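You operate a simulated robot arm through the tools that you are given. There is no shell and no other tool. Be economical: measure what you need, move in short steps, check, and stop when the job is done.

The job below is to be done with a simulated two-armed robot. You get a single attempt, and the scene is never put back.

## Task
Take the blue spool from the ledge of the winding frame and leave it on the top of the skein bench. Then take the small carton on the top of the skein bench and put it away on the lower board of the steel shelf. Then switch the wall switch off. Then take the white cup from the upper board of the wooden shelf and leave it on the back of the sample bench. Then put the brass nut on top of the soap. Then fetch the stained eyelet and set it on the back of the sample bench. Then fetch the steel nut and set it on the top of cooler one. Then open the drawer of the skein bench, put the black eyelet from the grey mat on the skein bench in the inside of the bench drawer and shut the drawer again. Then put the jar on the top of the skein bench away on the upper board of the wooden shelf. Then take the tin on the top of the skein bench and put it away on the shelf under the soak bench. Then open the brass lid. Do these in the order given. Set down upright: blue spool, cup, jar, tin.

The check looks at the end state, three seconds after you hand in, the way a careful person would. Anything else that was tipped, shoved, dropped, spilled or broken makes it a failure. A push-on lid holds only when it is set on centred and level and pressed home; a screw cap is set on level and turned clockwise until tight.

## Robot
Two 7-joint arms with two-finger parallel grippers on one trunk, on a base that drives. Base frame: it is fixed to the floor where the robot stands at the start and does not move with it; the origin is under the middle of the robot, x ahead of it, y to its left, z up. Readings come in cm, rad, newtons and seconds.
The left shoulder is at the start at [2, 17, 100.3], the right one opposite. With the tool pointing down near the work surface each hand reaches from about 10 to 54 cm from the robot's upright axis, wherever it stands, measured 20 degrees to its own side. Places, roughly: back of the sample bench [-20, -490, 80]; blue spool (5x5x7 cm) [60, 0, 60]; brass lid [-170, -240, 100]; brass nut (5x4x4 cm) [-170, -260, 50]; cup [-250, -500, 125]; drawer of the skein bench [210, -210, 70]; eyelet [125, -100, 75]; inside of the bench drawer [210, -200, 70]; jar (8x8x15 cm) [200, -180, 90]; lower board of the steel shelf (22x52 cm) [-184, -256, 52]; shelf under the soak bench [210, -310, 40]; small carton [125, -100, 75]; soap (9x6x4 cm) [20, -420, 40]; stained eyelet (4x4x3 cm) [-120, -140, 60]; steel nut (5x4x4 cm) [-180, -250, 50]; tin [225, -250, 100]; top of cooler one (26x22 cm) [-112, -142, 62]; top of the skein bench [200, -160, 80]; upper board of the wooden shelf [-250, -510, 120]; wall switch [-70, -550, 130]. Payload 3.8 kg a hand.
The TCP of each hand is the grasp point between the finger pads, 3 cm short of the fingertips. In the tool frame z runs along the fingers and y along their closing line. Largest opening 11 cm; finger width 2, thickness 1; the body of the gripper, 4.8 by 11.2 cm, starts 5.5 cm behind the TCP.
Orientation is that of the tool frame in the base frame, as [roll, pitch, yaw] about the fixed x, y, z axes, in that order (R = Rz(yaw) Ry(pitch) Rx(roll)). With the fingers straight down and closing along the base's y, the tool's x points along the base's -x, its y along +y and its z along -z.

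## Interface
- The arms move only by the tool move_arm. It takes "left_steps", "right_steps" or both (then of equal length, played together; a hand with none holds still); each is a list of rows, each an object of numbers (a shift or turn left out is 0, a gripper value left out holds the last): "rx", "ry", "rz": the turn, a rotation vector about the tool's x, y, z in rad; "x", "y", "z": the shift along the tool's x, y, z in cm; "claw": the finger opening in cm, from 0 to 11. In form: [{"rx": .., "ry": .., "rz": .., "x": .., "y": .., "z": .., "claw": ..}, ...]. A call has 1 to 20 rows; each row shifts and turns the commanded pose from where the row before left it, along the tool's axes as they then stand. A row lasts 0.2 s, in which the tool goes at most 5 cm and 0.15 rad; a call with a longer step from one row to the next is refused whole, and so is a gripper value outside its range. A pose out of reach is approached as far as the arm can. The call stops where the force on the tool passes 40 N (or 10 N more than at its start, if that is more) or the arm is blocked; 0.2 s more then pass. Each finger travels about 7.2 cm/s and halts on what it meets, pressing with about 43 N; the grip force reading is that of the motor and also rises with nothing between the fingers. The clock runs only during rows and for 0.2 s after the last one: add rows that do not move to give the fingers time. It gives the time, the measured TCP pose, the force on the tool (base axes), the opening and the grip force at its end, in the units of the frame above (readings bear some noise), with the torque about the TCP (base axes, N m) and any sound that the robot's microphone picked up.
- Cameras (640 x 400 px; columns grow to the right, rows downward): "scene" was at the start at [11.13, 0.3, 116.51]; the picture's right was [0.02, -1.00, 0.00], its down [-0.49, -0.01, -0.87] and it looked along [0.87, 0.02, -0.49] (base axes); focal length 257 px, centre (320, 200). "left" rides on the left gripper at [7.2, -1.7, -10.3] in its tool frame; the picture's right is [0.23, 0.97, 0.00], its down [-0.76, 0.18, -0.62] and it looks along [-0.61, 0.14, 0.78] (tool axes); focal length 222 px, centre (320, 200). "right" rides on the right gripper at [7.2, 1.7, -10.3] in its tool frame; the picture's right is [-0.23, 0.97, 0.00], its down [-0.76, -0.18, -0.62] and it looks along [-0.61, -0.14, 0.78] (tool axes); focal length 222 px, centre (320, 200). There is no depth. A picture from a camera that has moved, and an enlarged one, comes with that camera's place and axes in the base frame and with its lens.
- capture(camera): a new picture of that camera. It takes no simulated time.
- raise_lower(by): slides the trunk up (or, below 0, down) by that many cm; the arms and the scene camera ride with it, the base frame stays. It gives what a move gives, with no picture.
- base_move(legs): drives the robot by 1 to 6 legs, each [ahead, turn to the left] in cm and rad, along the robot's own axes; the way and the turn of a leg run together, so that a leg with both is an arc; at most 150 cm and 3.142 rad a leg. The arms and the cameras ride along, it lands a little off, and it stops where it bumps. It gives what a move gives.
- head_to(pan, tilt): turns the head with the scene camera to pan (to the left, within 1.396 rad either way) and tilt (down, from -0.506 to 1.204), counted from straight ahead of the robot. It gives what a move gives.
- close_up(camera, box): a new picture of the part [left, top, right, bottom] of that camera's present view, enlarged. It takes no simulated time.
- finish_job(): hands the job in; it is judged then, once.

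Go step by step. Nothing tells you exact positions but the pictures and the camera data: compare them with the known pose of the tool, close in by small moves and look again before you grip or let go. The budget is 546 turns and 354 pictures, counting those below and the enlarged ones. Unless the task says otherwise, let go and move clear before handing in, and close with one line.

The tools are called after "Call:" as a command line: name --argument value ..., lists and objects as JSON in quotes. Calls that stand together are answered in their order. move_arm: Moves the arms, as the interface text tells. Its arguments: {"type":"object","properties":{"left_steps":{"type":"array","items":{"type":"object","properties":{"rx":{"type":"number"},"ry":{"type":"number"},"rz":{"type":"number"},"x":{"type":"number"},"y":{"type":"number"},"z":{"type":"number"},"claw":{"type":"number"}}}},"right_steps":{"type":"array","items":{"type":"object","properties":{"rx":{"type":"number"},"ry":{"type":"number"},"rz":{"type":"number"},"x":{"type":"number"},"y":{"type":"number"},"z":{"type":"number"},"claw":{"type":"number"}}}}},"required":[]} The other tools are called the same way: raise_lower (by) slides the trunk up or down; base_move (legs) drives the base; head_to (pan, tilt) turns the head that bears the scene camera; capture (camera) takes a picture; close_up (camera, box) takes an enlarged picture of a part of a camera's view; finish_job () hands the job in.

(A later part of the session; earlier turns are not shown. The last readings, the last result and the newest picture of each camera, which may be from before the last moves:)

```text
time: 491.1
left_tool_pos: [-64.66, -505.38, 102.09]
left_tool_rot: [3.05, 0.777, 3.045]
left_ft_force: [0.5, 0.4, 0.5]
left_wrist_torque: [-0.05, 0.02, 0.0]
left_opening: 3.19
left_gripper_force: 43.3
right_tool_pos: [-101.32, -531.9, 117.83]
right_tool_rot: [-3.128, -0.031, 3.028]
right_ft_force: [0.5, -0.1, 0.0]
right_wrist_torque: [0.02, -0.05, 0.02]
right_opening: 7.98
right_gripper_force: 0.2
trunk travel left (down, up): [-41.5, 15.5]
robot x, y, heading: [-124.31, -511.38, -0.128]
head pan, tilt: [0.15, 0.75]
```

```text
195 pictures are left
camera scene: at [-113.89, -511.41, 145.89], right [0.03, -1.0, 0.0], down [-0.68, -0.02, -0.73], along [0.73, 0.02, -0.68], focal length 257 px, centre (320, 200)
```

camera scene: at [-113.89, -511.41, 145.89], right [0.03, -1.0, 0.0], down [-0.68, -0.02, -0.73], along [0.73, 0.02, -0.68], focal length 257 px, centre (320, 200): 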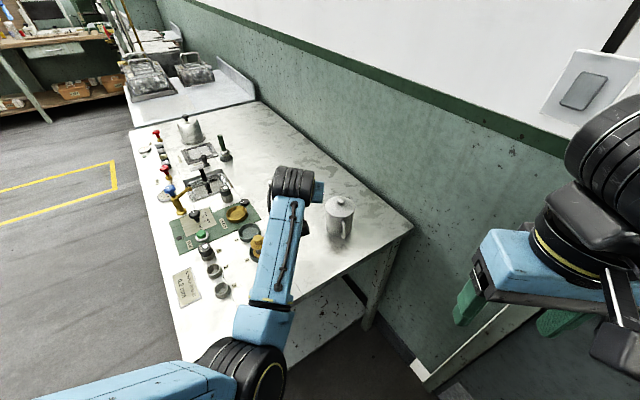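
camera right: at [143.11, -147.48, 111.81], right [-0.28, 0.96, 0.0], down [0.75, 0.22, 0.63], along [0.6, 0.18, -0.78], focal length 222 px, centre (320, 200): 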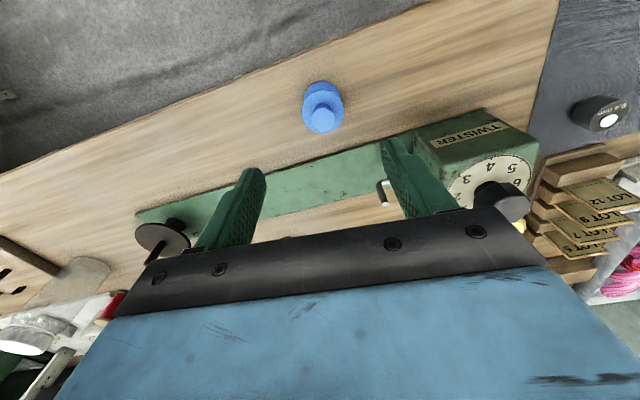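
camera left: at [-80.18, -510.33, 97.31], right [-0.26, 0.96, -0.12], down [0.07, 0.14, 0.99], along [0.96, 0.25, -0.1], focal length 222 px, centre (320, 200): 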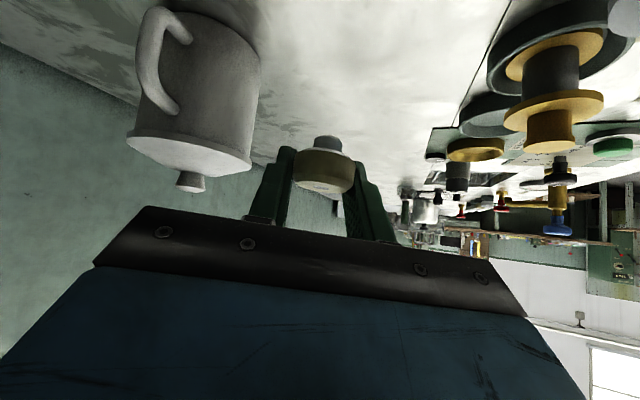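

Call:
move_arm --left_steps '[{"rx": 0.09}, {"x": -2.9, "z": 2.9, "y": 1.3}, {"x": -2.9, "z": 2.9, "y": 1.4}, {"x": -2.9, "z": 2.9}, {}]'

Call:
raise_lower --by -10

Call:
capture --camera "scene"

Call:
capture --camera "left"

```text
time: 492.3
left_tool_pos: [-52.22, -503.99, 101.83]
left_tool_rot: [3.141, 0.779, 3.043]
left_ft_force: [0.4, -0.1, -0.3]
left_wrist_torque: [0.0, 0.01, 0.01]
left_opening: 3.2
left_gripper_force: 43.2
right_tool_pos: [-101.51, -531.87, 118.06]
right_tool_rot: [-3.127, -0.03, 3.027]
right_ft_force: [-1.1, 0.1, -0.1]
right_wrist_torque: [-0.04, -0.01, -0.03]
right_opening: 7.98
right_gripper_force: 0.0
trunk travel left (down, up): [-41.5, 15.5]
robot x, y, heading: [-124.48, -511.55, -0.123]
head pan, tilt: [0.15, 0.75]
```

```text
time: 493.6
left_tool_pos: [-52.23, -504.08, 91.79]
left_tool_rot: [3.139, 0.776, 3.044]
left_ft_force: [-0.1, -0.1, -0.1]
left_wrist_torque: [-0.04, -0.02, -0.01]
left_opening: 3.22
left_gripper_force: 42.6
right_tool_pos: [-101.36, -531.99, 108.03]
right_tool_rot: [-3.127, -0.032, 3.029]
right_ft_force: [-0.5, -0.2, 0.6]
right_wrist_torque: [0.0, 0.02, -0.01]
right_opening: 8.0
right_gripper_force: 0.1
trunk travel left (down, up): [-31.5, 25.5]
robot x, y, heading: [-124.46, -511.4, -0.123]
head pan, tilt: [0.15, 0.75]
```

```text
194 pictures are left
camera scene: at [-113.9, -511.42, 135.9], right [0.03, -1.0, 0.0], down [-0.68, -0.02, -0.73], along [0.73, 0.02, -0.68], focal length 257 px, centre (320, 200)
```

scene: 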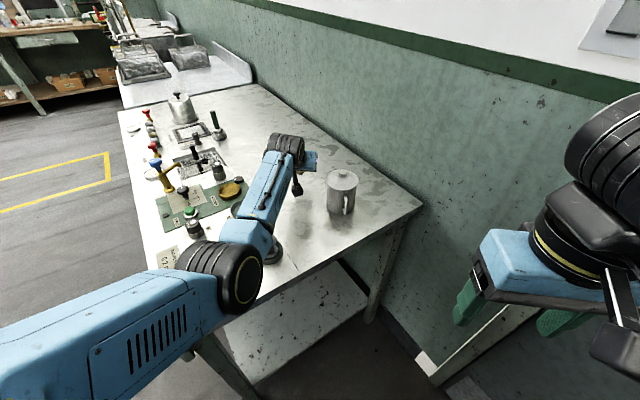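

```text
193 pictures are left
camera left: at [-64.77, -504.72, 94.11], right [-0.07, 0.99, -0.16], down [0.12, 0.17, 0.98], along [0.99, 0.05, -0.13], focal length 222 px, centre (320, 200)
```

left: 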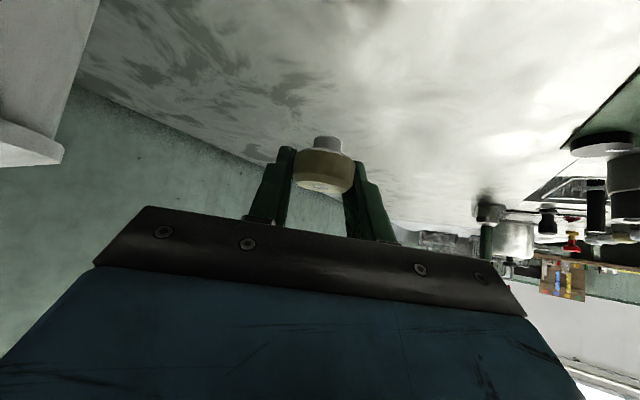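

Call:
close_up --camera "scene" --box '[160, 180, 360, 305]'

```text
3.20 times, centred on (260, 242) of scene
camera zoom: at [-113.9, -511.42, 135.9], right [0.03, -1.0, 0.0], down [-0.68, -0.02, -0.73], along [0.73, 0.02, -0.68], focal length 823 px, centre (512, 64)
```

zoom: 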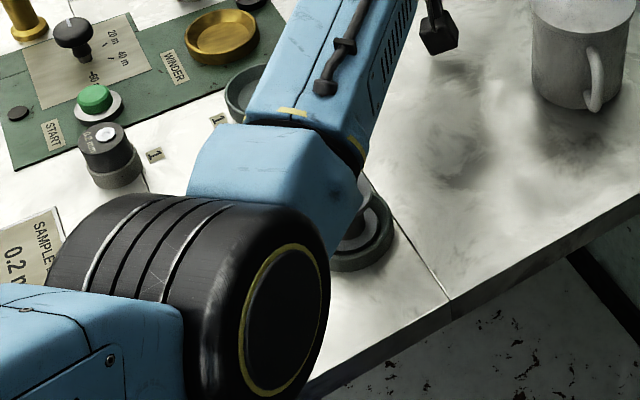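

Geometry check: the arm is nearly straight, so the elbow is around z≈100, well above the cones. Lowering the eyelet gently.

Call:
move_arm --left_steps '[{"x": 1.2, "z": 1.2}, {"x": 1.2, "z": 1.2}, {"x": 0.7, "z": 0.7}, {}, {"x": 0.25, "z": 0.25}, {}, {"x": 0.25, "z": 0.25}, {}, {"x": 0.25, "z": 0.25}, {}]'

Call:
capture --camera "left"

Call:
capture --camera "scene"

```text
time: 495.8
left_tool_pos: [-52.36, -504.25, 86.89]
left_tool_rot: [3.141, 0.785, 3.045]
left_ft_force: [-0.5, -0.1, 19.2]
left_wrist_torque: [-0.05, 0.08, -0.01]
left_opening: 3.22
left_gripper_force: 43.6
right_tool_pos: [-101.54, -531.93, 108.0]
right_tool_rot: [-3.128, -0.029, 3.027]
right_ft_force: [0.1, 0.1, -1.1]
right_wrist_torque: [0.0, 0.02, -0.03]
right_opening: 8.01
right_gripper_force: 0.1
trunk travel left (down, up): [-31.5, 25.5]
robot x, y, heading: [-124.78, -511.42, -0.125]
head pan, tilt: [0.15, 0.75]
```

```text
191 pictures are left
camera left: at [-64.83, -504.76, 89.04], right [-0.07, 0.99, -0.16], down [0.11, 0.17, 0.98], along [0.99, 0.05, -0.12], focal length 222 px, centre (320, 200)
```

left: 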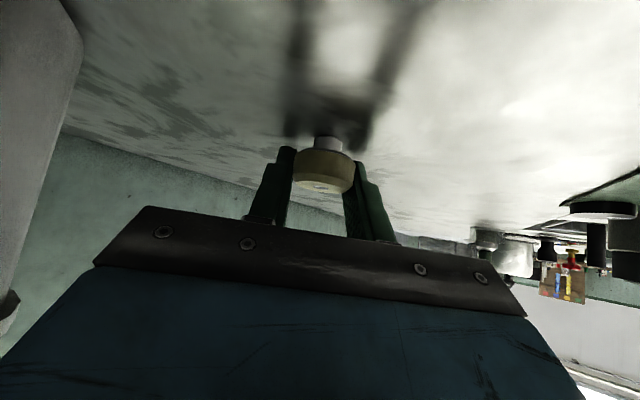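

```text
190 pictures are left
camera scene: at [-114.09, -511.44, 135.92], right [0.03, -1.0, 0.0], down [-0.68, -0.02, -0.73], along [0.73, 0.02, -0.68], focal length 257 px, centre (320, 200)
```

scene: 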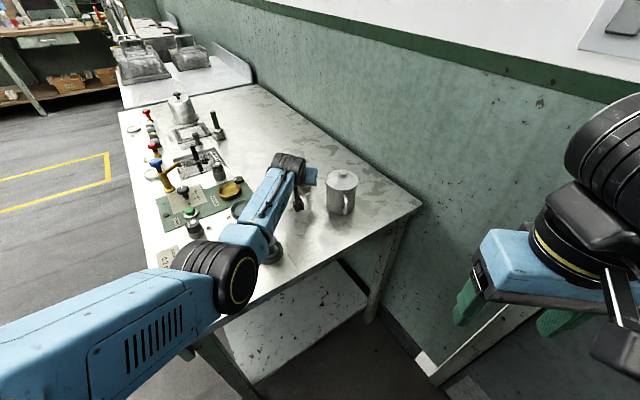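

Touching down. Releasing and withdrawing.

Call:
move_arm --left_steps '[{"x": -0.1, "z": -0.1}, {}, {"claw": 4.2}, {"claw": 6}, {}, {"x": -1, "z": -2}, {"x": -1, "z": -3}, {"x": -1, "z": -3}, {"x": -1, "z": -3}, {}]'

Call:
capture --camera "left"

```text
time: 498.0
left_tool_pos: [-57.1, -503.72, 97.06]
left_tool_rot: [3.138, 0.777, 3.042]
left_ft_force: [0.2, 0.3, 0.1]
left_wrist_torque: [0.0, -0.03, -0.01]
left_opening: 5.99
left_gripper_force: 0.1
right_tool_pos: [-101.27, -531.87, 107.9]
right_tool_rot: [-3.126, -0.031, 3.028]
right_ft_force: [0.2, 0.1, -0.2]
right_wrist_torque: [-0.01, 0.04, 0.03]
right_opening: 8.0
right_gripper_force: 0.1
trunk travel left (down, up): [-31.5, 25.5]
robot x, y, heading: [-124.05, -511.32, -0.121]
head pan, tilt: [0.15, 0.75]
```

```text
189 pictures are left
camera left: at [-69.72, -504.31, 99.31], right [-0.07, 0.99, -0.16], down [0.12, 0.16, 0.98], along [0.99, 0.05, -0.13], focal length 222 px, centre (320, 200)
```

left: 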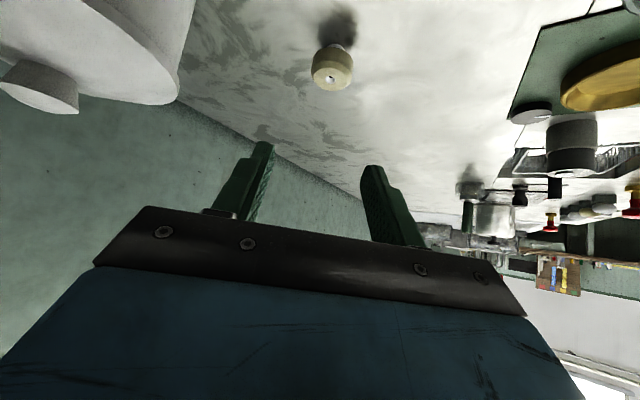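

Eyelet stands on the bench. Raising and backing out.

Call:
raise_lower --by 8

Call:
base_move --legs '[[-42, 0]]'

Call:
head_to --pan 0.05 --tilt 0.5

Call:
close_up --camera "scene" --box '[180, 110, 420, 260]'

```text
time: 499.2
left_tool_pos: [-57.14, -503.76, 104.92]
left_tool_rot: [3.14, 0.778, 3.042]
left_ft_force: [0.1, -0.1, 0.1]
left_wrist_torque: [-0.01, 0.01, 0.0]
left_opening: 6.02
left_gripper_force: 0.2
right_tool_pos: [-101.39, -531.96, 116.0]
right_tool_rot: [-3.127, -0.032, 3.028]
right_ft_force: [0.3, -0.5, -0.2]
right_wrist_torque: [0.0, -0.01, 0.0]
right_opening: 7.99
right_gripper_force: 0.1
trunk travel left (down, up): [-39.5, 17.5]
robot x, y, heading: [-124.22, -511.46, -0.124]
head pan, tilt: [0.15, 0.75]
```

```text
time: 501.8
left_tool_pos: [-99.13, -498.13, 105.14]
left_tool_rot: [3.139, 0.777, 3.05]
left_ft_force: [-0.1, 0.2, 0.1]
left_wrist_torque: [0.03, -0.01, 0.03]
left_opening: 5.98
left_gripper_force: 0.1
right_tool_pos: [-143.17, -526.68, 115.8]
right_tool_rot: [-3.128, -0.033, 3.034]
right_ft_force: [0.0, 0.5, -0.2]
right_wrist_torque: [0.01, 0.02, 0.04]
right_opening: 8.02
right_gripper_force: 0.1
trunk travel left (down, up): [-39.5, 17.5]
robot x, y, heading: [-166.21, -506.52, -0.12]
head pan, tilt: [0.15, 0.75]
```

```text
time: 502.5
left_tool_pos: [-99.07, -498.12, 105.06]
left_tool_rot: [3.138, 0.776, 3.048]
left_ft_force: [-0.3, -0.1, -1.2]
left_wrist_torque: [-0.01, -0.04, 0.02]
left_opening: 5.98
left_gripper_force: 0.1
right_tool_pos: [-143.06, -526.74, 115.95]
right_tool_rot: [-3.128, -0.032, 3.032]
right_ft_force: [0.0, 0.0, 0.1]
right_wrist_torque: [-0.03, 0.01, -0.02]
right_opening: 7.99
right_gripper_force: 0.1
trunk travel left (down, up): [-39.5, 17.5]
robot x, y, heading: [-165.84, -506.34, -0.118]
head pan, tilt: [0.051, 0.499]
```

```text
2.67 times, centred on (300, 185) of scene
camera zoom: at [-154.98, -507.15, 146.08], right [-0.07, -1.0, 0.0], down [-0.48, 0.03, -0.88], along [0.88, -0.06, -0.48], focal length 686 px, centre (373, 240)
```

zoom: 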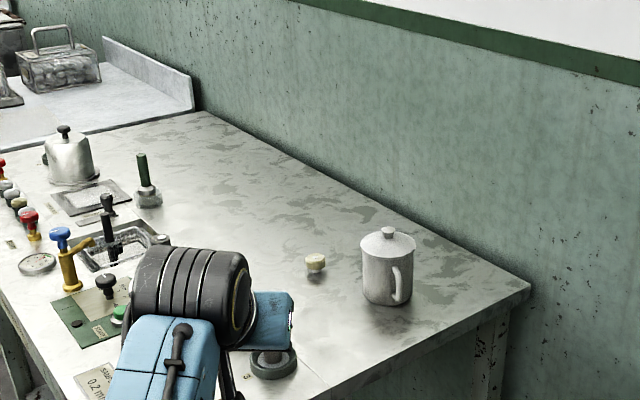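

Cup and eyelet both stand fine. Next the steel nut: back to the steel shelf.

Call:
base_move --legs '[[0, 1.435], [94, 0], [94, 0], [0, 0.858]]'

Call:
move_arm --left_steps '[{"x": 2.8, "z": 2.8}, {"x": 2.8, "z": 2.8}, {"x": 2.8, "z": 2.8}, {"x": 2.8, "z": -2.8}, {"x": 2.8, "z": -2.8}, {"x": 2.8, "z": -2.8}, {"x": 2.8, "z": -2.8}, {}]'

Call:
raise_lower --by -22

Call:
head_to --pan 0 --tilt 0.6

Call:
capture --camera "scene"

```text
time: 517.5
left_tool_pos: [-176.13, -287.08, 105.0]
left_tool_rot: [3.141, 0.776, -0.908]
left_ft_force: [-0.4, 0.5, -0.7]
left_wrist_torque: [0.0, -0.05, 0.0]
left_opening: 6.02
left_gripper_force: 0.0
right_tool_pos: [-125.24, -299.61, 115.9]
right_tool_rot: [-3.128, -0.03, -0.923]
right_ft_force: [0.4, 0.3, -0.2]
right_wrist_torque: [0.01, -0.02, -0.02]
right_opening: 8.02
right_gripper_force: 0.0
trunk travel left (down, up): [-39.5, 17.5]
robot x, y, heading: [-124.39, -330.15, 2.206]
head pan, tilt: [0.051, 0.499]
```

```text
time: 519.3
left_tool_pos: [-166.39, -299.45, 92.83]
left_tool_rot: [3.141, 0.777, -0.908]
left_ft_force: [-0.4, -0.1, 0.1]
left_wrist_torque: [0.02, -0.01, 0.0]
left_opening: 6.01
left_gripper_force: 0.0
right_tool_pos: [-125.23, -299.56, 115.85]
right_tool_rot: [-3.128, -0.031, -0.924]
right_ft_force: [0.2, -0.3, -0.7]
right_wrist_torque: [-0.01, -0.01, -0.01]
right_opening: 8.0
right_gripper_force: 0.2
trunk travel left (down, up): [-39.5, 17.5]
robot x, y, heading: [-124.45, -330.35, 2.211]
head pan, tilt: [0.051, 0.499]
```

```text
time: 521.6
left_tool_pos: [-166.31, -299.59, 70.93]
left_tool_rot: [3.14, 0.777, -0.907]
left_ft_force: [0.5, -0.6, 0.5]
left_wrist_torque: [-0.01, -0.01, -0.01]
left_opening: 5.97
left_gripper_force: 0.1
right_tool_pos: [-125.21, -299.61, 93.91]
right_tool_rot: [-3.128, -0.034, -0.923]
right_ft_force: [-0.5, 0.0, -0.8]
right_wrist_torque: [-0.02, -0.01, -0.01]
right_opening: 7.98
right_gripper_force: 0.0
trunk travel left (down, up): [-17.5, 39.5]
robot x, y, heading: [-124.22, -329.74, 2.207]
head pan, tilt: [0.051, 0.499]
```

```text
time: 522.3
left_tool_pos: [-166.3, -299.49, 70.74]
left_tool_rot: [3.14, 0.777, -0.908]
left_ft_force: [-0.7, 0.4, 0.5]
left_wrist_torque: [-0.02, 0.03, -0.02]
left_opening: 5.99
left_gripper_force: 0.0
right_tool_pos: [-125.16, -299.7, 93.96]
right_tool_rot: [-3.126, -0.032, -0.923]
right_ft_force: [0.1, -0.7, -0.2]
right_wrist_torque: [-0.01, -0.02, -0.02]
right_opening: 7.99
right_gripper_force: 0.0
trunk travel left (down, up): [-17.5, 39.5]
robot x, y, heading: [-123.98, -330.68, 2.208]
head pan, tilt: [0.0, 0.6]
```

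```text
187 pictures are left
camera scene: at [-130.79, -321.31, 123.19], right [0.8, 0.6, 0.0], down [0.34, -0.45, -0.83], along [-0.49, 0.66, -0.56], focal length 257 px, centre (320, 200)
```

scene: 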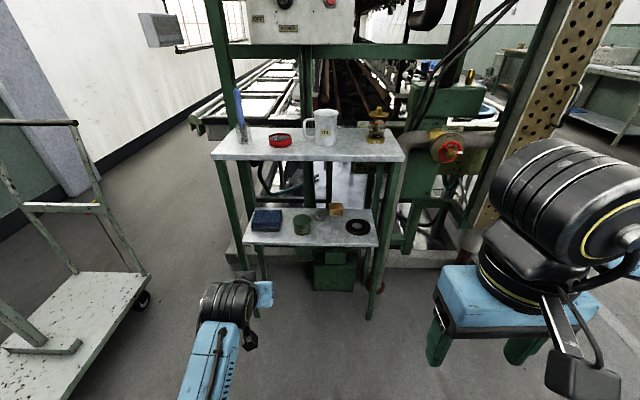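

Call:
base_move --legs '[[0, -1.571], [10, 0], [0, 1.535], [38, 0]]'

Call:
capture --camera "left"

Call:
capture --camera "scene"

```text
time: 533.0
left_tool_pos: [-180.64, -262.01, 70.93]
left_tool_rot: [3.14, 0.778, -0.918]
left_ft_force: [-0.2, 0.4, 0.9]
left_wrist_torque: [-0.03, 0.01, -0.03]
left_opening: 6.01
left_gripper_force: 0.2
right_tool_pos: [-139.61, -262.33, 93.95]
right_tool_rot: [-3.128, -0.031, -0.934]
right_ft_force: [0.5, 0.3, -0.3]
right_wrist_torque: [0.0, 0.03, 0.03]
right_opening: 7.99
right_gripper_force: 0.0
trunk travel left (down, up): [-17.5, 39.5]
robot x, y, heading: [-139.13, -293.13, 2.2]
head pan, tilt: [0.0, 0.6]
```

```text
186 pictures are left
camera left: at [-171.83, -270.82, 73.17], right [-0.67, -0.72, -0.16], down [-0.2, -0.02, 0.98], along [-0.71, 0.69, -0.13], focal length 222 px, centre (320, 200)
```

left: 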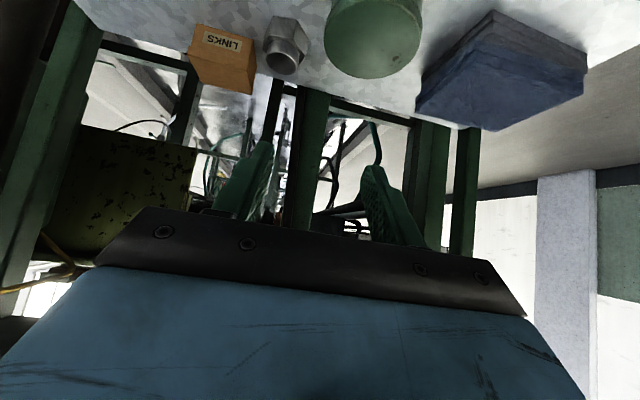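

```text
185 pictures are left
camera scene: at [-145.41, -284.03, 123.18], right [0.81, 0.59, 0.0], down [0.33, -0.46, -0.82], along [-0.48, 0.67, -0.57], focal length 257 px, centre (320, 200)
```

scene: 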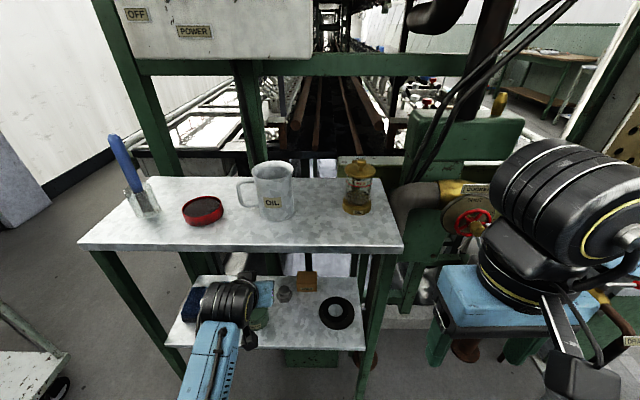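

Steel nut centre is near (-183.2,-250.5), tight between carton and tin. I'll use a steeper tilt and slight yaw, and shift right to line up.

Call:
move_arm --left_steps '[{"ry": 0.085, "rx": -0.05, "rz": -0.07}, {"ry": 0.085, "rx": -0.05, "rz": -0.07}, {"y": -3.4}, {"y": -3.3}, {}]'

Call:
capture --camera "left"

```text
time: 534.2
left_tool_pos: [-176.57, -257.14, 70.82]
left_tool_rot: [-3.135, 0.606, -0.742]
left_ft_force: [0.1, -0.5, -0.4]
left_wrist_torque: [0.0, -0.01, 0.0]
left_opening: 6.0
left_gripper_force: 0.1
right_tool_pos: [-139.55, -262.43, 93.99]
right_tool_rot: [-3.128, -0.031, -0.932]
right_ft_force: [-0.9, 0.0, 0.7]
right_wrist_torque: [0.0, 0.0, -0.01]
right_opening: 8.01
right_gripper_force: 0.3
trunk travel left (down, up): [-17.5, 39.5]
robot x, y, heading: [-138.62, -293.1, 2.199]
head pan, tilt: [0.0, 0.6]
```

```text
184 pictures are left
camera left: at [-166.71, -264.04, 75.25], right [-0.52, -0.84, -0.13], down [-0.32, 0.05, 0.95], along [-0.79, 0.54, -0.3], focal length 222 px, centre (320, 200)
```

left: 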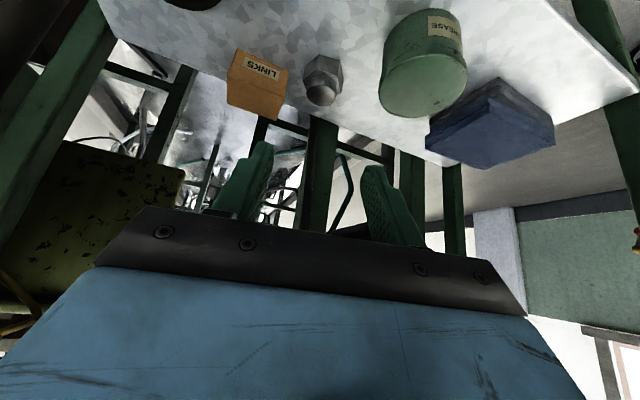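

Call:
move_arm --left_steps '[{"x": 2.2, "z": 3.2, "y": -0.3}, {"x": 2.2, "z": 3.2}, {"x": -3.1, "z": 2.15}, {"x": -3.1, "z": 2.15}, {}]'

Call:
capture --camera "left"

```text
time: 535.4
left_tool_pos: [-181.27, -251.51, 63.29]
left_tool_rot: [-3.127, 0.604, -0.739]
left_ft_force: [0.6, 0.1, -0.9]
left_wrist_torque: [-0.02, -0.03, 0.01]
left_opening: 6.01
left_gripper_force: 0.0
right_tool_pos: [-139.61, -262.44, 93.94]
right_tool_rot: [-3.127, -0.032, -0.933]
right_ft_force: [0.0, -0.8, -0.5]
right_wrist_torque: [0.02, 0.01, -0.01]
right_opening: 7.98
right_gripper_force: 0.0
trunk travel left (down, up): [-17.5, 39.5]
robot x, y, heading: [-138.99, -292.88, 2.201]
head pan, tilt: [0.0, 0.6]
```

```text
183 pictures are left
camera left: at [-171.51, -258.41, 67.66], right [-0.52, -0.84, -0.14], down [-0.33, 0.05, 0.94], along [-0.79, 0.54, -0.3], focal length 222 px, centre (320, 200)
```

left: 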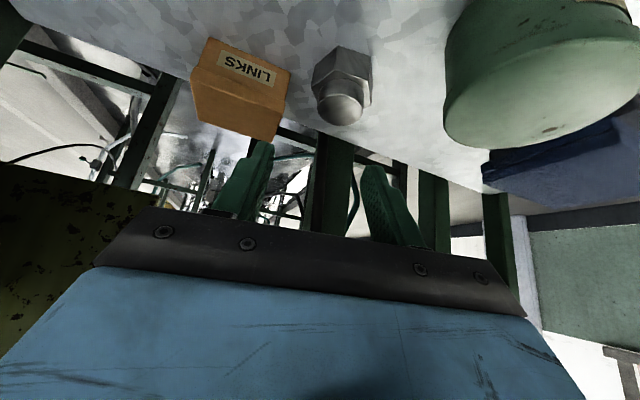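

Call:
move_arm --left_steps '[{"x": 1.3, "z": 1.9, "y": 0.5}, {"x": 1.3, "z": 1.9}, {"x": 0.6, "z": 0.9}, {}]'

Call:
capture --camera "left"

```text
time: 536.2
left_tool_pos: [-182.06, -250.69, 58.78]
left_tool_rot: [-3.114, 0.634, -0.734]
left_ft_force: [0.0, -0.9, 11.0]
left_wrist_torque: [0.46, -0.07, 0.08]
left_opening: 5.92
left_gripper_force: 0.0
right_tool_pos: [-139.61, -262.43, 93.98]
right_tool_rot: [-3.129, -0.033, -0.933]
right_ft_force: [-0.3, 0.4, -0.7]
right_wrist_torque: [-0.02, -0.05, -0.03]
right_opening: 8.02
right_gripper_force: 0.0
trunk travel left (down, up): [-17.5, 39.5]
robot x, y, heading: [-138.78, -292.95, 2.197]
head pan, tilt: [0.0, 0.6]
stopped in row 4 (left hand): the force on the tool passed its limit at 45 N (the readings are from after the stop); the commanded pose is now the measured one
```

```text
182 pictures are left
camera left: at [-172.22, -257.8, 62.87], right [-0.53, -0.84, -0.16], down [-0.31, 0.02, 0.95], along [-0.79, 0.55, -0.27], focal length 222 px, centre (320, 200)
```

left: 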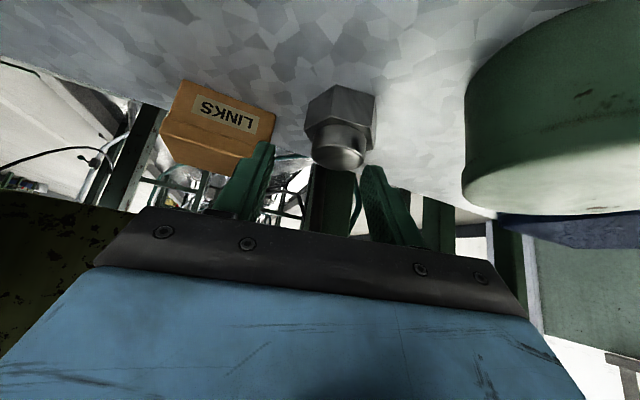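

A fingertip touched the carton top; the hand needs to shift ~1.4 cm left. Lifting, shifting, re-descending.

Call:
move_arm --left_steps '[{"x": -0.8, "z": -1.3}, {"y": 1.4}, {}]'

Call:
capture --camera "left"

```text
time: 537.0
left_tool_pos: [-182.83, -252.06, 59.88]
left_tool_rot: [-3.119, 0.625, -0.733]
left_ft_force: [-0.4, -0.4, -0.4]
left_wrist_torque: [0.0, 0.01, 0.04]
left_opening: 6.02
left_gripper_force: 0.0
right_tool_pos: [-139.54, -262.4, 93.86]
right_tool_rot: [-3.128, -0.031, -0.935]
right_ft_force: [0.0, 0.6, -0.9]
right_wrist_torque: [-0.02, 0.01, -0.03]
right_opening: 8.01
right_gripper_force: 0.1
trunk travel left (down, up): [-17.5, 39.5]
robot x, y, heading: [-138.73, -292.88, 2.201]
head pan, tilt: [0.0, 0.6]
```

```text
181 pictures are left
camera left: at [-173.07, -259.09, 64.09], right [-0.53, -0.84, -0.15], down [-0.32, 0.03, 0.95], along [-0.79, 0.55, -0.28], focal length 222 px, centre (320, 200)
```

left: 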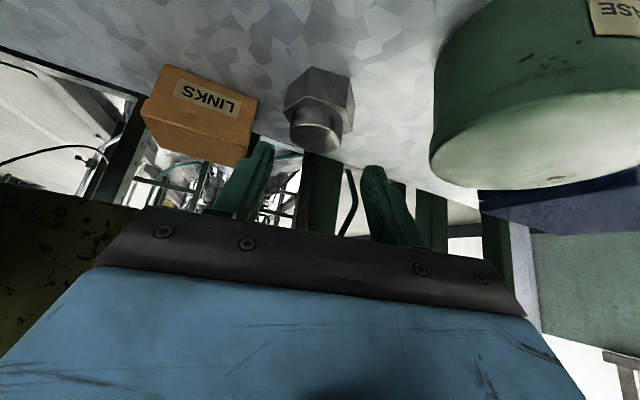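

Call:
move_arm --left_steps '[{"x": 0.6, "z": 0.8}, {"x": 0.6, "z": 0.8}, {}]'

Call:
capture --camera "left"

```text
time: 537.8
left_tool_pos: [-182.77, -252.14, 58.05]
left_tool_rot: [-3.12, 0.626, -0.732]
left_ft_force: [1.0, 0.3, 1.1]
left_wrist_torque: [-0.02, -0.01, 0.01]
left_opening: 5.98
left_gripper_force: 0.1
right_tool_pos: [-139.49, -262.39, 93.94]
right_tool_rot: [-3.128, -0.031, -0.932]
right_ft_force: [0.0, 0.6, -0.1]
right_wrist_torque: [0.05, -0.03, 0.0]
right_opening: 7.99
right_gripper_force: 0.1
trunk travel left (down, up): [-17.5, 39.5]
robot x, y, heading: [-138.7, -293.22, 2.198]
head pan, tilt: [0.0, 0.6]
```

```text
180 pictures are left
camera left: at [-172.96, -259.1, 62.15], right [-0.52, -0.84, -0.15], down [-0.32, 0.03, 0.95], along [-0.79, 0.55, -0.28], focal length 222 px, centre (320, 200)
```

left: 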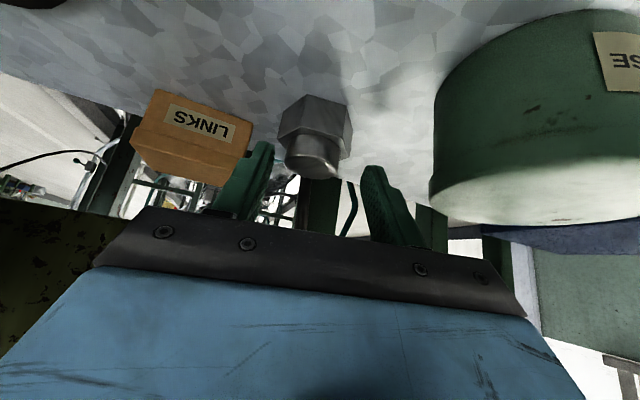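

Call:
move_arm --left_steps '[{"x": 0.5, "z": 0.8}, {"x": 0.5, "z": 0.7}, {}, {"x": 0.15, "z": 0.2}, {}]'

Call:
capture --camera "left"

```text
time: 539.0
left_tool_pos: [-182.71, -252.03, 56.05]
left_tool_rot: [-3.121, 0.628, -0.733]
left_ft_force: [1.2, -2.9, 5.2]
left_wrist_torque: [-0.13, 0.09, 0.14]
left_opening: 6.03
left_gripper_force: 0.2
right_tool_pos: [-139.46, -262.46, 93.86]
right_tool_rot: [-3.128, -0.033, -0.934]
right_ft_force: [0.4, 0.3, -0.9]
right_wrist_torque: [0.02, 0.0, -0.02]
right_opening: 8.0
right_gripper_force: 0.1
trunk travel left (down, up): [-17.5, 39.5]
robot x, y, heading: [-139.1, -293.2, 2.198]
head pan, tilt: [0.0, 0.6]
```

```text
179 pictures are left
camera left: at [-173.0, -259.07, 60.21], right [-0.53, -0.84, -0.15], down [-0.32, 0.03, 0.95], along [-0.79, 0.55, -0.28], focal length 222 px, centre (320, 200)
```

left: 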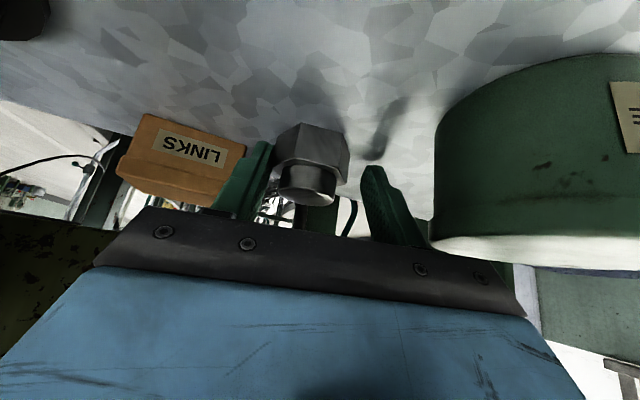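

Call:
move_arm --left_steps '[{"claw": 5}, {"claw": 4}, {"claw": 3}, {}, {}]'

Call:
capture --camera "left"

```text
time: 540.2
left_tool_pos: [-182.9, -252.03, 56.11]
left_tool_rot: [-3.119, 0.628, -0.732]
left_ft_force: [-1.3, 0.3, 5.8]
left_wrist_torque: [-0.07, 0.18, -0.02]
left_opening: 4.47
left_gripper_force: 42.7
right_tool_pos: [-139.59, -262.52, 93.89]
right_tool_rot: [-3.129, -0.032, -0.932]
right_ft_force: [0.7, 0.2, -0.6]
right_wrist_torque: [-0.02, -0.02, -0.03]
right_opening: 8.0
right_gripper_force: 0.0
trunk travel left (down, up): [-17.5, 39.5]
robot x, y, heading: [-138.93, -292.96, 2.199]
head pan, tilt: [0.0, 0.6]
```

```text
178 pictures are left
camera left: at [-173.01, -259.05, 60.2], right [-0.53, -0.84, -0.15], down [-0.32, 0.03, 0.95], along [-0.79, 0.55, -0.28], focal length 222 px, centre (320, 200)
```

left: 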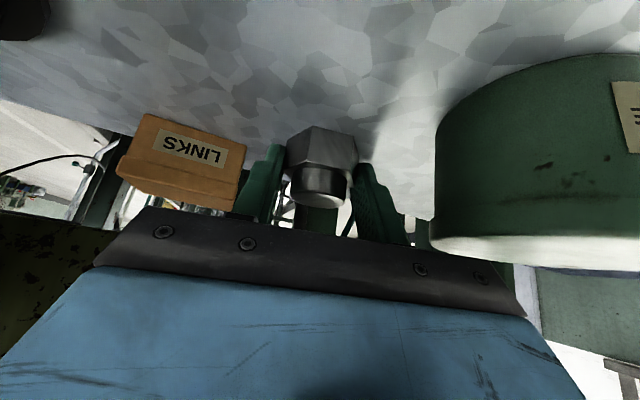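

Gripped at 4.5 cm. Lifting straight up and withdrawing.

Call:
move_arm --left_steps '[{"x": -0.6, "z": -0.8}, {"x": -1.2, "z": -1.7}, {"x": -1.2, "z": -1.7}, {"x": -1.2, "z": -1.7}, {}]'

Call:
capture --camera "left"

Call:
base_move --legs '[[-42, 0]]'

Call:
capture --camera "scene"

```text
time: 541.4
left_tool_pos: [-182.82, -252.33, 63.18]
left_tool_rot: [-3.12, 0.626, -0.733]
left_ft_force: [-0.5, -1.1, -2.0]
left_wrist_torque: [0.0, 0.02, 0.0]
left_opening: 4.47
left_gripper_force: 43.0
right_tool_pos: [-139.58, -262.27, 93.89]
right_tool_rot: [-3.128, -0.032, -0.934]
right_ft_force: [-0.6, -0.3, 0.2]
right_wrist_torque: [0.0, -0.02, 0.0]
right_opening: 8.0
right_gripper_force: 0.0
trunk travel left (down, up): [-17.5, 39.5]
robot x, y, heading: [-139.2, -292.74, 2.195]
head pan, tilt: [0.0, 0.6]
```

```text
177 pictures are left
camera left: at [-172.92, -259.41, 67.32], right [-0.53, -0.84, -0.15], down [-0.32, 0.03, 0.95], along [-0.79, 0.55, -0.28], focal length 222 px, centre (320, 200)
```

left: 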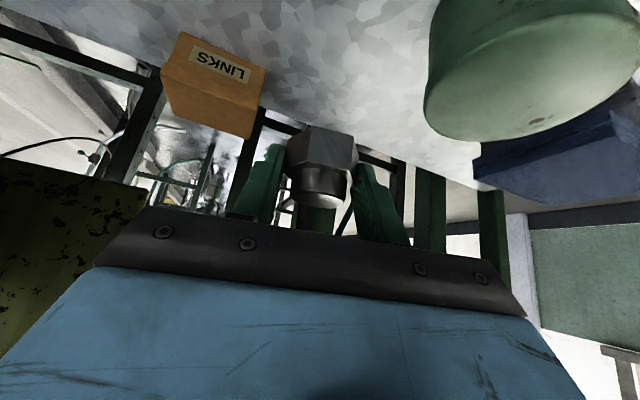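

```text
time: 543.9
left_tool_pos: [-158.47, -285.55, 63.15]
left_tool_rot: [-3.119, 0.626, -0.738]
left_ft_force: [0.4, -0.4, -1.5]
left_wrist_torque: [-0.04, -0.04, 0.02]
left_opening: 4.49
left_gripper_force: 43.3
right_tool_pos: [-115.37, -295.88, 93.94]
right_tool_rot: [-3.129, -0.032, -0.941]
right_ft_force: [-0.8, 0.3, -0.1]
right_wrist_torque: [0.01, 0.02, 0.03]
right_opening: 8.01
right_gripper_force: 0.0
trunk travel left (down, up): [-17.5, 39.5]
robot x, y, heading: [-114.85, -326.81, 2.186]
head pan, tilt: [0.0, 0.6]
```

```text
176 pictures are left
camera scene: at [-121.28, -317.45, 123.18], right [0.81, 0.58, 0.0], down [0.33, -0.46, -0.83], along [-0.48, 0.67, -0.56], focal length 257 px, centre (320, 200)
```

scene: 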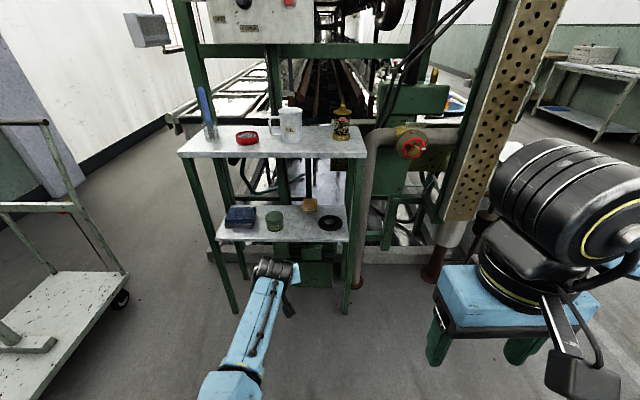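

Nut is out cleanly; the other items are undisturbed. Raising the hand and driving around to the cooler's open side.

Call:
raise_lower --by 10

Call:
move_arm --left_steps '[{"x": -1.9, "z": -2.6}, {"x": -1.9, "z": -2.6}, {}]'

Call:
base_move --legs '[[0, -1.909], [99, 0], [0, 1.294], [85, 0], [85, 0]]'

Call:
base_move --legs '[[0, 1.084], [67, 0], [0, 1.083]]'

Call:
capture --camera "scene"

```text
time: 545.3
left_tool_pos: [-158.42, -285.41, 73.14]
left_tool_rot: [-3.119, 0.627, -0.741]
left_ft_force: [0.1, 0.5, -1.8]
left_wrist_torque: [-0.01, 0.0, 0.04]
left_opening: 4.49
left_gripper_force: 43.4
right_tool_pos: [-115.33, -295.87, 103.87]
right_tool_rot: [-3.129, -0.032, -0.941]
right_ft_force: [0.5, 0.4, 0.9]
right_wrist_torque: [0.0, -0.01, 0.03]
right_opening: 8.01
right_gripper_force: 0.1
trunk travel left (down, up): [-27.5, 29.5]
robot x, y, heading: [-114.76, -326.62, 2.185]
head pan, tilt: [0.0, 0.6]
```

```text
time: 546.1
left_tool_pos: [-158.62, -285.44, 79.61]
left_tool_rot: [-3.12, 0.627, -0.742]
left_ft_force: [1.1, 0.1, -0.9]
left_wrist_torque: [-0.01, 0.02, -0.01]
left_opening: 4.48
left_gripper_force: 43.0
right_tool_pos: [-115.42, -295.93, 103.86]
right_tool_rot: [-3.128, -0.032, -0.94]
right_ft_force: [-0.6, -0.4, 0.6]
right_wrist_torque: [-0.02, 0.0, 0.0]
right_opening: 8.03
right_gripper_force: 0.1
trunk travel left (down, up): [-27.5, 29.5]
robot x, y, heading: [-114.73, -326.05, 2.192]
head pan, tilt: [0.0, 0.6]
```

```text
time: 567.3
left_tool_pos: [-30.49, -69.0, 79.66]
left_tool_rot: [-3.119, 0.628, -1.35]
left_ft_force: [0.3, -0.3, -1.2]
left_wrist_torque: [-0.02, 0.0, 0.01]
left_opening: 4.45
left_gripper_force: 43.7
right_tool_pos: [-0.73, -102.28, 103.93]
right_tool_rot: [-3.129, -0.03, -1.551]
right_ft_force: [0.7, -0.1, 0.0]
right_wrist_torque: [-0.05, 0.02, -0.02]
right_opening: 7.99
right_gripper_force: 0.0
trunk travel left (down, up): [-27.5, 29.5]
robot x, y, heading: [-17.84, -127.62, 1.584]
head pan, tilt: [0.0, 0.6]
```

```text
time: 576.5
left_tool_pos: [-121.75, -138.05, 79.73]
left_tool_rot: [-3.119, 0.627, 0.794]
left_ft_force: [-0.1, -0.8, -2.2]
left_wrist_torque: [0.05, -0.02, -0.02]
left_opening: 4.46
left_gripper_force: 42.8
right_tool_pos: [-109.95, -95.13, 103.92]
right_tool_rot: [-3.128, -0.032, 0.593]
right_ft_force: [0.3, 0.0, 0.3]
right_wrist_torque: [0.0, 0.02, 0.0]
right_opening: 7.99
right_gripper_force: 0.0
trunk travel left (down, up): [-27.5, 29.5]
robot x, y, heading: [-79.3, -95.61, -2.553]
head pan, tilt: [0.0, 0.6]
```

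```text
175 pictures are left
camera scene: at [-88.55, -101.74, 133.18], right [-0.55, 0.83, 0.0], down [0.47, 0.31, -0.82], along [-0.69, -0.45, -0.57], focal length 257 px, centre (320, 200)
```

scene: 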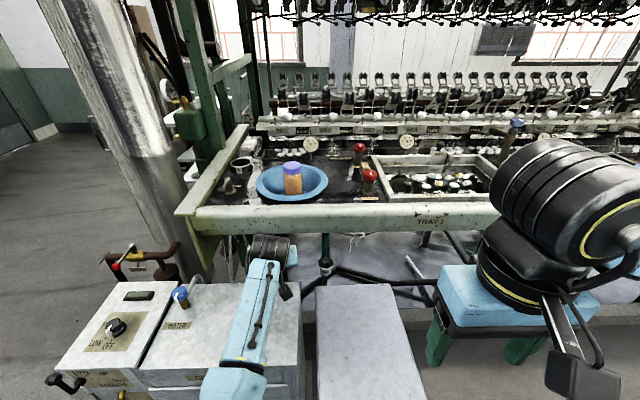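

Call:
move_arm --left_steps '[{"x": 2.4, "z": -1.75, "y": 2.7}, {"x": 2.4, "z": -1.75, "y": 2.8}, {"x": 1.8, "z": 2.4}, {"x": 1.8, "z": 2.4}, {"x": 1.2, "z": 1.6}, {}]'

Call:
capture --camera "left"

Call:
capture --camera "scene"

```text
time: 578.0
left_tool_pos: [-113.71, -137.86, 71.55]
left_tool_rot: [-3.119, 0.628, 0.794]
left_ft_force: [-0.1, -0.3, -1.4]
left_wrist_torque: [0.02, 0.0, 0.01]
left_opening: 4.43
left_gripper_force: 43.0
right_tool_pos: [-109.97, -95.1, 103.9]
right_tool_rot: [-3.127, -0.032, 0.593]
right_ft_force: [0.7, 0.6, 0.4]
right_wrist_torque: [-0.04, -0.03, -0.01]
right_opening: 8.02
right_gripper_force: 0.1
trunk travel left (down, up): [-27.5, 29.5]
robot x, y, heading: [-79.75, -95.79, -2.559]
head pan, tilt: [0.0, 0.6]
```

```text
174 pictures are left
camera left: at [-106.42, -128.38, 75.69], right [0.81, -0.56, -0.15], down [-0.04, -0.32, 0.95], along [-0.58, -0.77, -0.28], focal length 222 px, centre (320, 200)
```

left: 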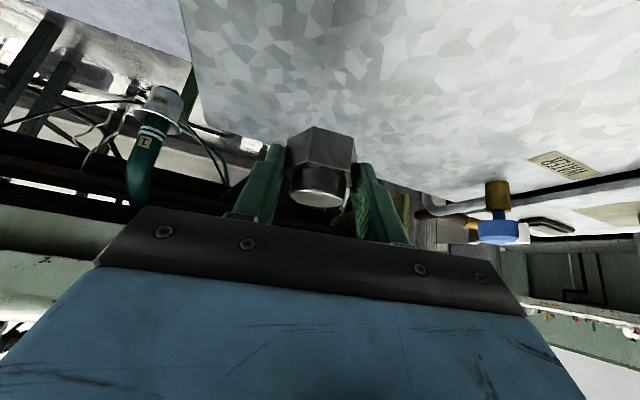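

```text
173 pictures are left
camera scene: at [-88.54, -101.72, 133.18], right [-0.55, 0.83, 0.0], down [0.47, 0.31, -0.83], along [-0.69, -0.45, -0.56], focal length 257 px, centre (320, 200)
```

scene: 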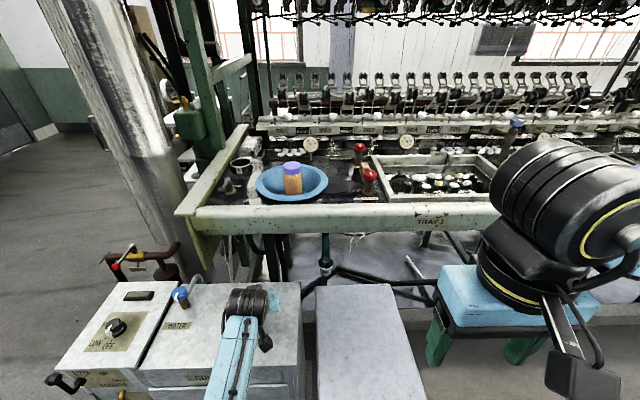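

Nut is over the cooler top's open middle. Lowering gently.

Call:
move_arm --left_steps '[{"x": 0.9, "z": 1.2}, {"x": 0.9, "z": 1.2}, {"x": 0.5, "z": 0.7}, {}, {"x": 0.15, "z": 0.2}, {}, {"x": 0.15, "z": 0.2}, {}, {"x": 0.15, "z": 0.2}, {}, {"x": 0.15, "z": 0.2}, {}]'

```text
time: 580.5
left_tool_pos: [-113.73, -137.48, 66.78]
left_tool_rot: [-3.119, 0.626, 0.795]
left_ft_force: [0.2, 0.2, -2.2]
left_wrist_torque: [0.01, -0.05, -0.01]
left_opening: 4.44
left_gripper_force: 43.1
right_tool_pos: [-110.01, -95.22, 103.96]
right_tool_rot: [-3.128, -0.031, 0.593]
right_ft_force: [0.0, 0.2, 0.1]
right_wrist_torque: [0.03, 0.0, -0.01]
right_opening: 7.97
right_gripper_force: 0.1
trunk travel left (down, up): [-27.5, 29.5]
robot x, y, heading: [-79.58, -95.89, -2.558]
head pan, tilt: [0.0, 0.6]
```

Call:
move_arm --left_steps '[{"x": 0.15, "z": 0.2}, {}, {"x": 0.15, "z": 0.2}, {}, {"x": 0.15, "z": 0.2}, {}, {"x": 0.15, "z": 0.2}, {}]'

Call:
capture --camera "left"

```text
time: 582.4
left_tool_pos: [-113.82, -137.77, 66.1]
left_tool_rot: [-3.117, 0.638, 0.794]
left_ft_force: [6.4, 2.9, 25.9]
left_wrist_torque: [-0.33, -0.5, 0.15]
left_opening: 4.47
left_gripper_force: 43.3
right_tool_pos: [-109.82, -94.96, 104.01]
right_tool_rot: [-3.128, -0.028, 0.593]
right_ft_force: [0.4, 0.4, 0.9]
right_wrist_torque: [0.01, -0.04, -0.01]
right_opening: 7.99
right_gripper_force: 0.0
trunk travel left (down, up): [-27.5, 29.5]
robot x, y, heading: [-79.26, -95.92, -2.559]
head pan, tilt: [0.0, 0.6]
```

```text
172 pictures are left
camera left: at [-106.51, -128.23, 70.15], right [0.81, -0.56, -0.15], down [-0.03, -0.31, 0.95], along [-0.58, -0.77, -0.27], focal length 222 px, centre (320, 200)
```

left: 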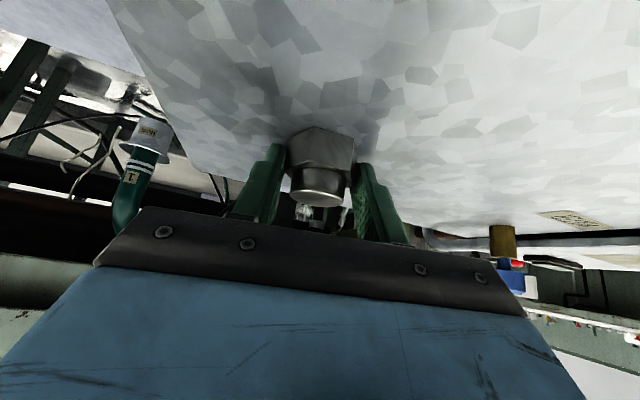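

Contact. Ease, release, withdraw.

Call:
move_arm --left_steps '[{"x": -0.1, "z": -0.15}, {}, {"claw": 5.5}, {"claw": 7}, {}, {"z": -2}, {"z": -3}, {"z": -4}, {"z": -4}, {}]'

Call:
capture --camera "left"

Call:
base_move --legs '[[-40, 0]]'

Call:
close_up --camera "scene" --box '[150, 180, 390, 330]'

```text
time: 584.5
left_tool_pos: [-107.9, -132.9, 76.54]
left_tool_rot: [-3.129, 0.632, 0.788]
left_ft_force: [0.1, -0.5, -0.1]
left_wrist_torque: [0.03, -0.01, -0.04]
left_opening: 6.99
left_gripper_force: 0.2
right_tool_pos: [-110.0, -95.13, 103.95]
right_tool_rot: [-3.128, -0.031, 0.594]
right_ft_force: [-0.2, 0.0, -0.1]
right_wrist_torque: [0.02, 0.0, 0.0]
right_opening: 7.97
right_gripper_force: 0.0
trunk travel left (down, up): [-27.5, 29.5]
robot x, y, heading: [-79.14, -96.07, -2.556]
head pan, tilt: [0.0, 0.6]
```

```text
171 pictures are left
camera left: at [-100.66, -123.38, 80.65], right [0.81, -0.56, -0.14], down [-0.04, -0.31, 0.95], along [-0.58, -0.77, -0.27], focal length 222 px, centre (320, 200)
```

left: 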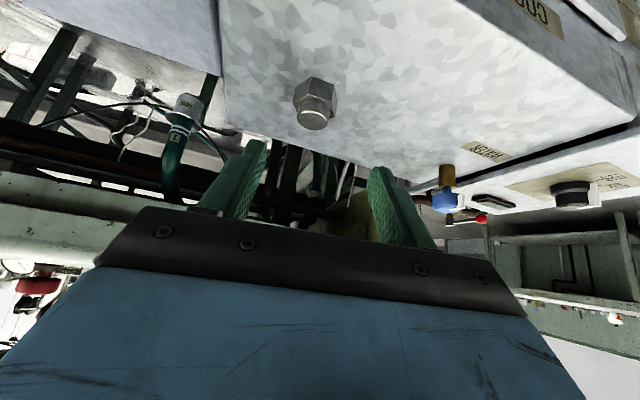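

```text
time: 587.0
left_tool_pos: [-74.06, -110.8, 76.39]
left_tool_rot: [-3.129, 0.629, 0.795]
left_ft_force: [-0.7, 0.3, -0.4]
left_wrist_torque: [0.01, 0.03, -0.03]
left_opening: 6.99
left_gripper_force: 0.0
right_tool_pos: [-76.51, -73.17, 103.91]
right_tool_rot: [-3.128, -0.031, 0.604]
right_ft_force: [-0.3, -1.4, -0.4]
right_wrist_torque: [0.01, 0.01, 0.02]
right_opening: 8.01
right_gripper_force: 0.1
trunk travel left (down, up): [-27.5, 29.5]
robot x, y, heading: [-46.4, -73.56, -2.553]
head pan, tilt: [0.0, 0.6]
```

```text
2.67 times, centred on (270, 255) of scene
camera zoom: at [-55.06, -79.5, 133.19], right [-0.56, 0.83, 0.0], down [0.47, 0.32, -0.83], along [-0.68, -0.46, -0.56], focal length 686 px, centre (453, 53)
```

zoom: 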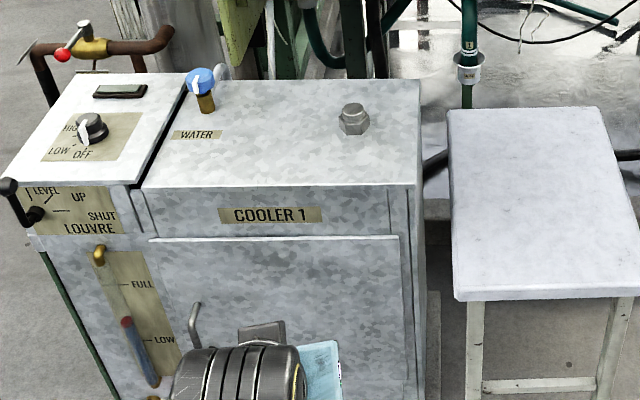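

Steel nut is on the cooler. Next: skein bench drawer. Driving to face its far end.

Call:
base_move --legs '[[0, 1.864], [82, 0], [82, 0], [81, 0], [0, 1.282]]'

Call:
head_to --pan 0 --tilt 0.45

Call:
capture --camera "scene"

```text
time: 607.0
left_tool_pos: [171.11, -203.3, 76.42]
left_tool_rot: [-3.132, 0.628, -2.431]
left_ft_force: [0.6, 0.2, -0.6]
left_wrist_torque: [0.03, -0.02, 0.01]
left_opening: 7.0
left_gripper_force: 0.0
right_tool_pos: [170.26, -241.11, 103.88]
right_tool_rot: [-3.127, -0.03, -2.624]
right_ft_force: [-0.3, -1.4, -1.0]
right_wrist_torque: [-0.03, 0.02, -0.02]
right_opening: 8.0
right_gripper_force: 0.1
trunk travel left (down, up): [-27.5, 29.5]
robot x, y, heading: [139.56, -237.9, 0.508]
head pan, tilt: [0.0, 0.6]
```

```text
time: 607.7
left_tool_pos: [170.99, -203.3, 76.3]
left_tool_rot: [-3.131, 0.629, -2.432]
left_ft_force: [0.0, -0.4, -0.2]
left_wrist_torque: [-0.01, 0.01, 0.01]
left_opening: 7.02
left_gripper_force: 0.1
right_tool_pos: [170.28, -241.04, 103.95]
right_tool_rot: [-3.128, -0.031, -2.623]
right_ft_force: [-0.2, 0.1, 0.0]
right_wrist_torque: [-0.02, 0.03, -0.03]
right_opening: 8.0
right_gripper_force: 0.1
trunk travel left (down, up): [-27.5, 29.5]
robot x, y, heading: [140.34, -237.77, 0.504]
head pan, tilt: [0.0, 0.45]
```

```text
169 pictures are left
camera scene: at [149.69, -232.4, 134.53], right [0.49, -0.87, 0.0], down [-0.38, -0.21, -0.9], along [0.79, 0.44, -0.44], focal length 257 px, centre (320, 200)
```

scene: 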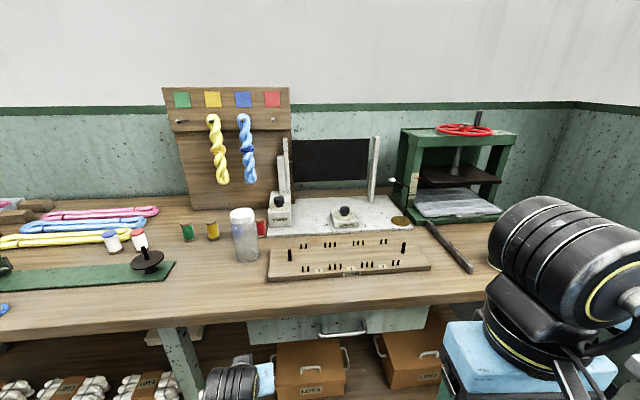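

The drawer with its bar handle is below the bench top, about (194,-215,72). Zooming in.

Call:
close_up --camera "scene" --box '[240, 290, 440, 400]'

Call:
close_up --camera "scene" --box '[200, 180, 520, 380]'

```text
3.20 times, centred on (340, 345) of scene
camera zoom: at [149.69, -232.4, 134.53], right [0.49, -0.87, 0.0], down [-0.38, -0.21, -0.9], along [0.79, 0.44, -0.44], focal length 823 px, centre (256, -264)
```

zoom: 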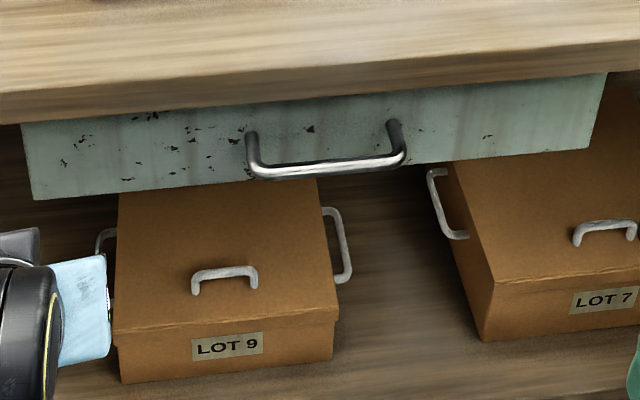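

```text
2.00 times, centred on (360, 280) of scene
camera zoom: at [149.69, -232.4, 134.53], right [0.49, -0.87, 0.0], down [-0.38, -0.21, -0.9], along [0.79, 0.44, -0.44], focal length 514 px, centre (240, 40)
```

zoom: 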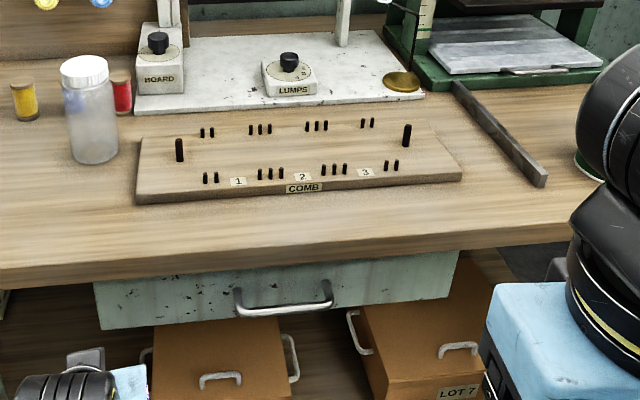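

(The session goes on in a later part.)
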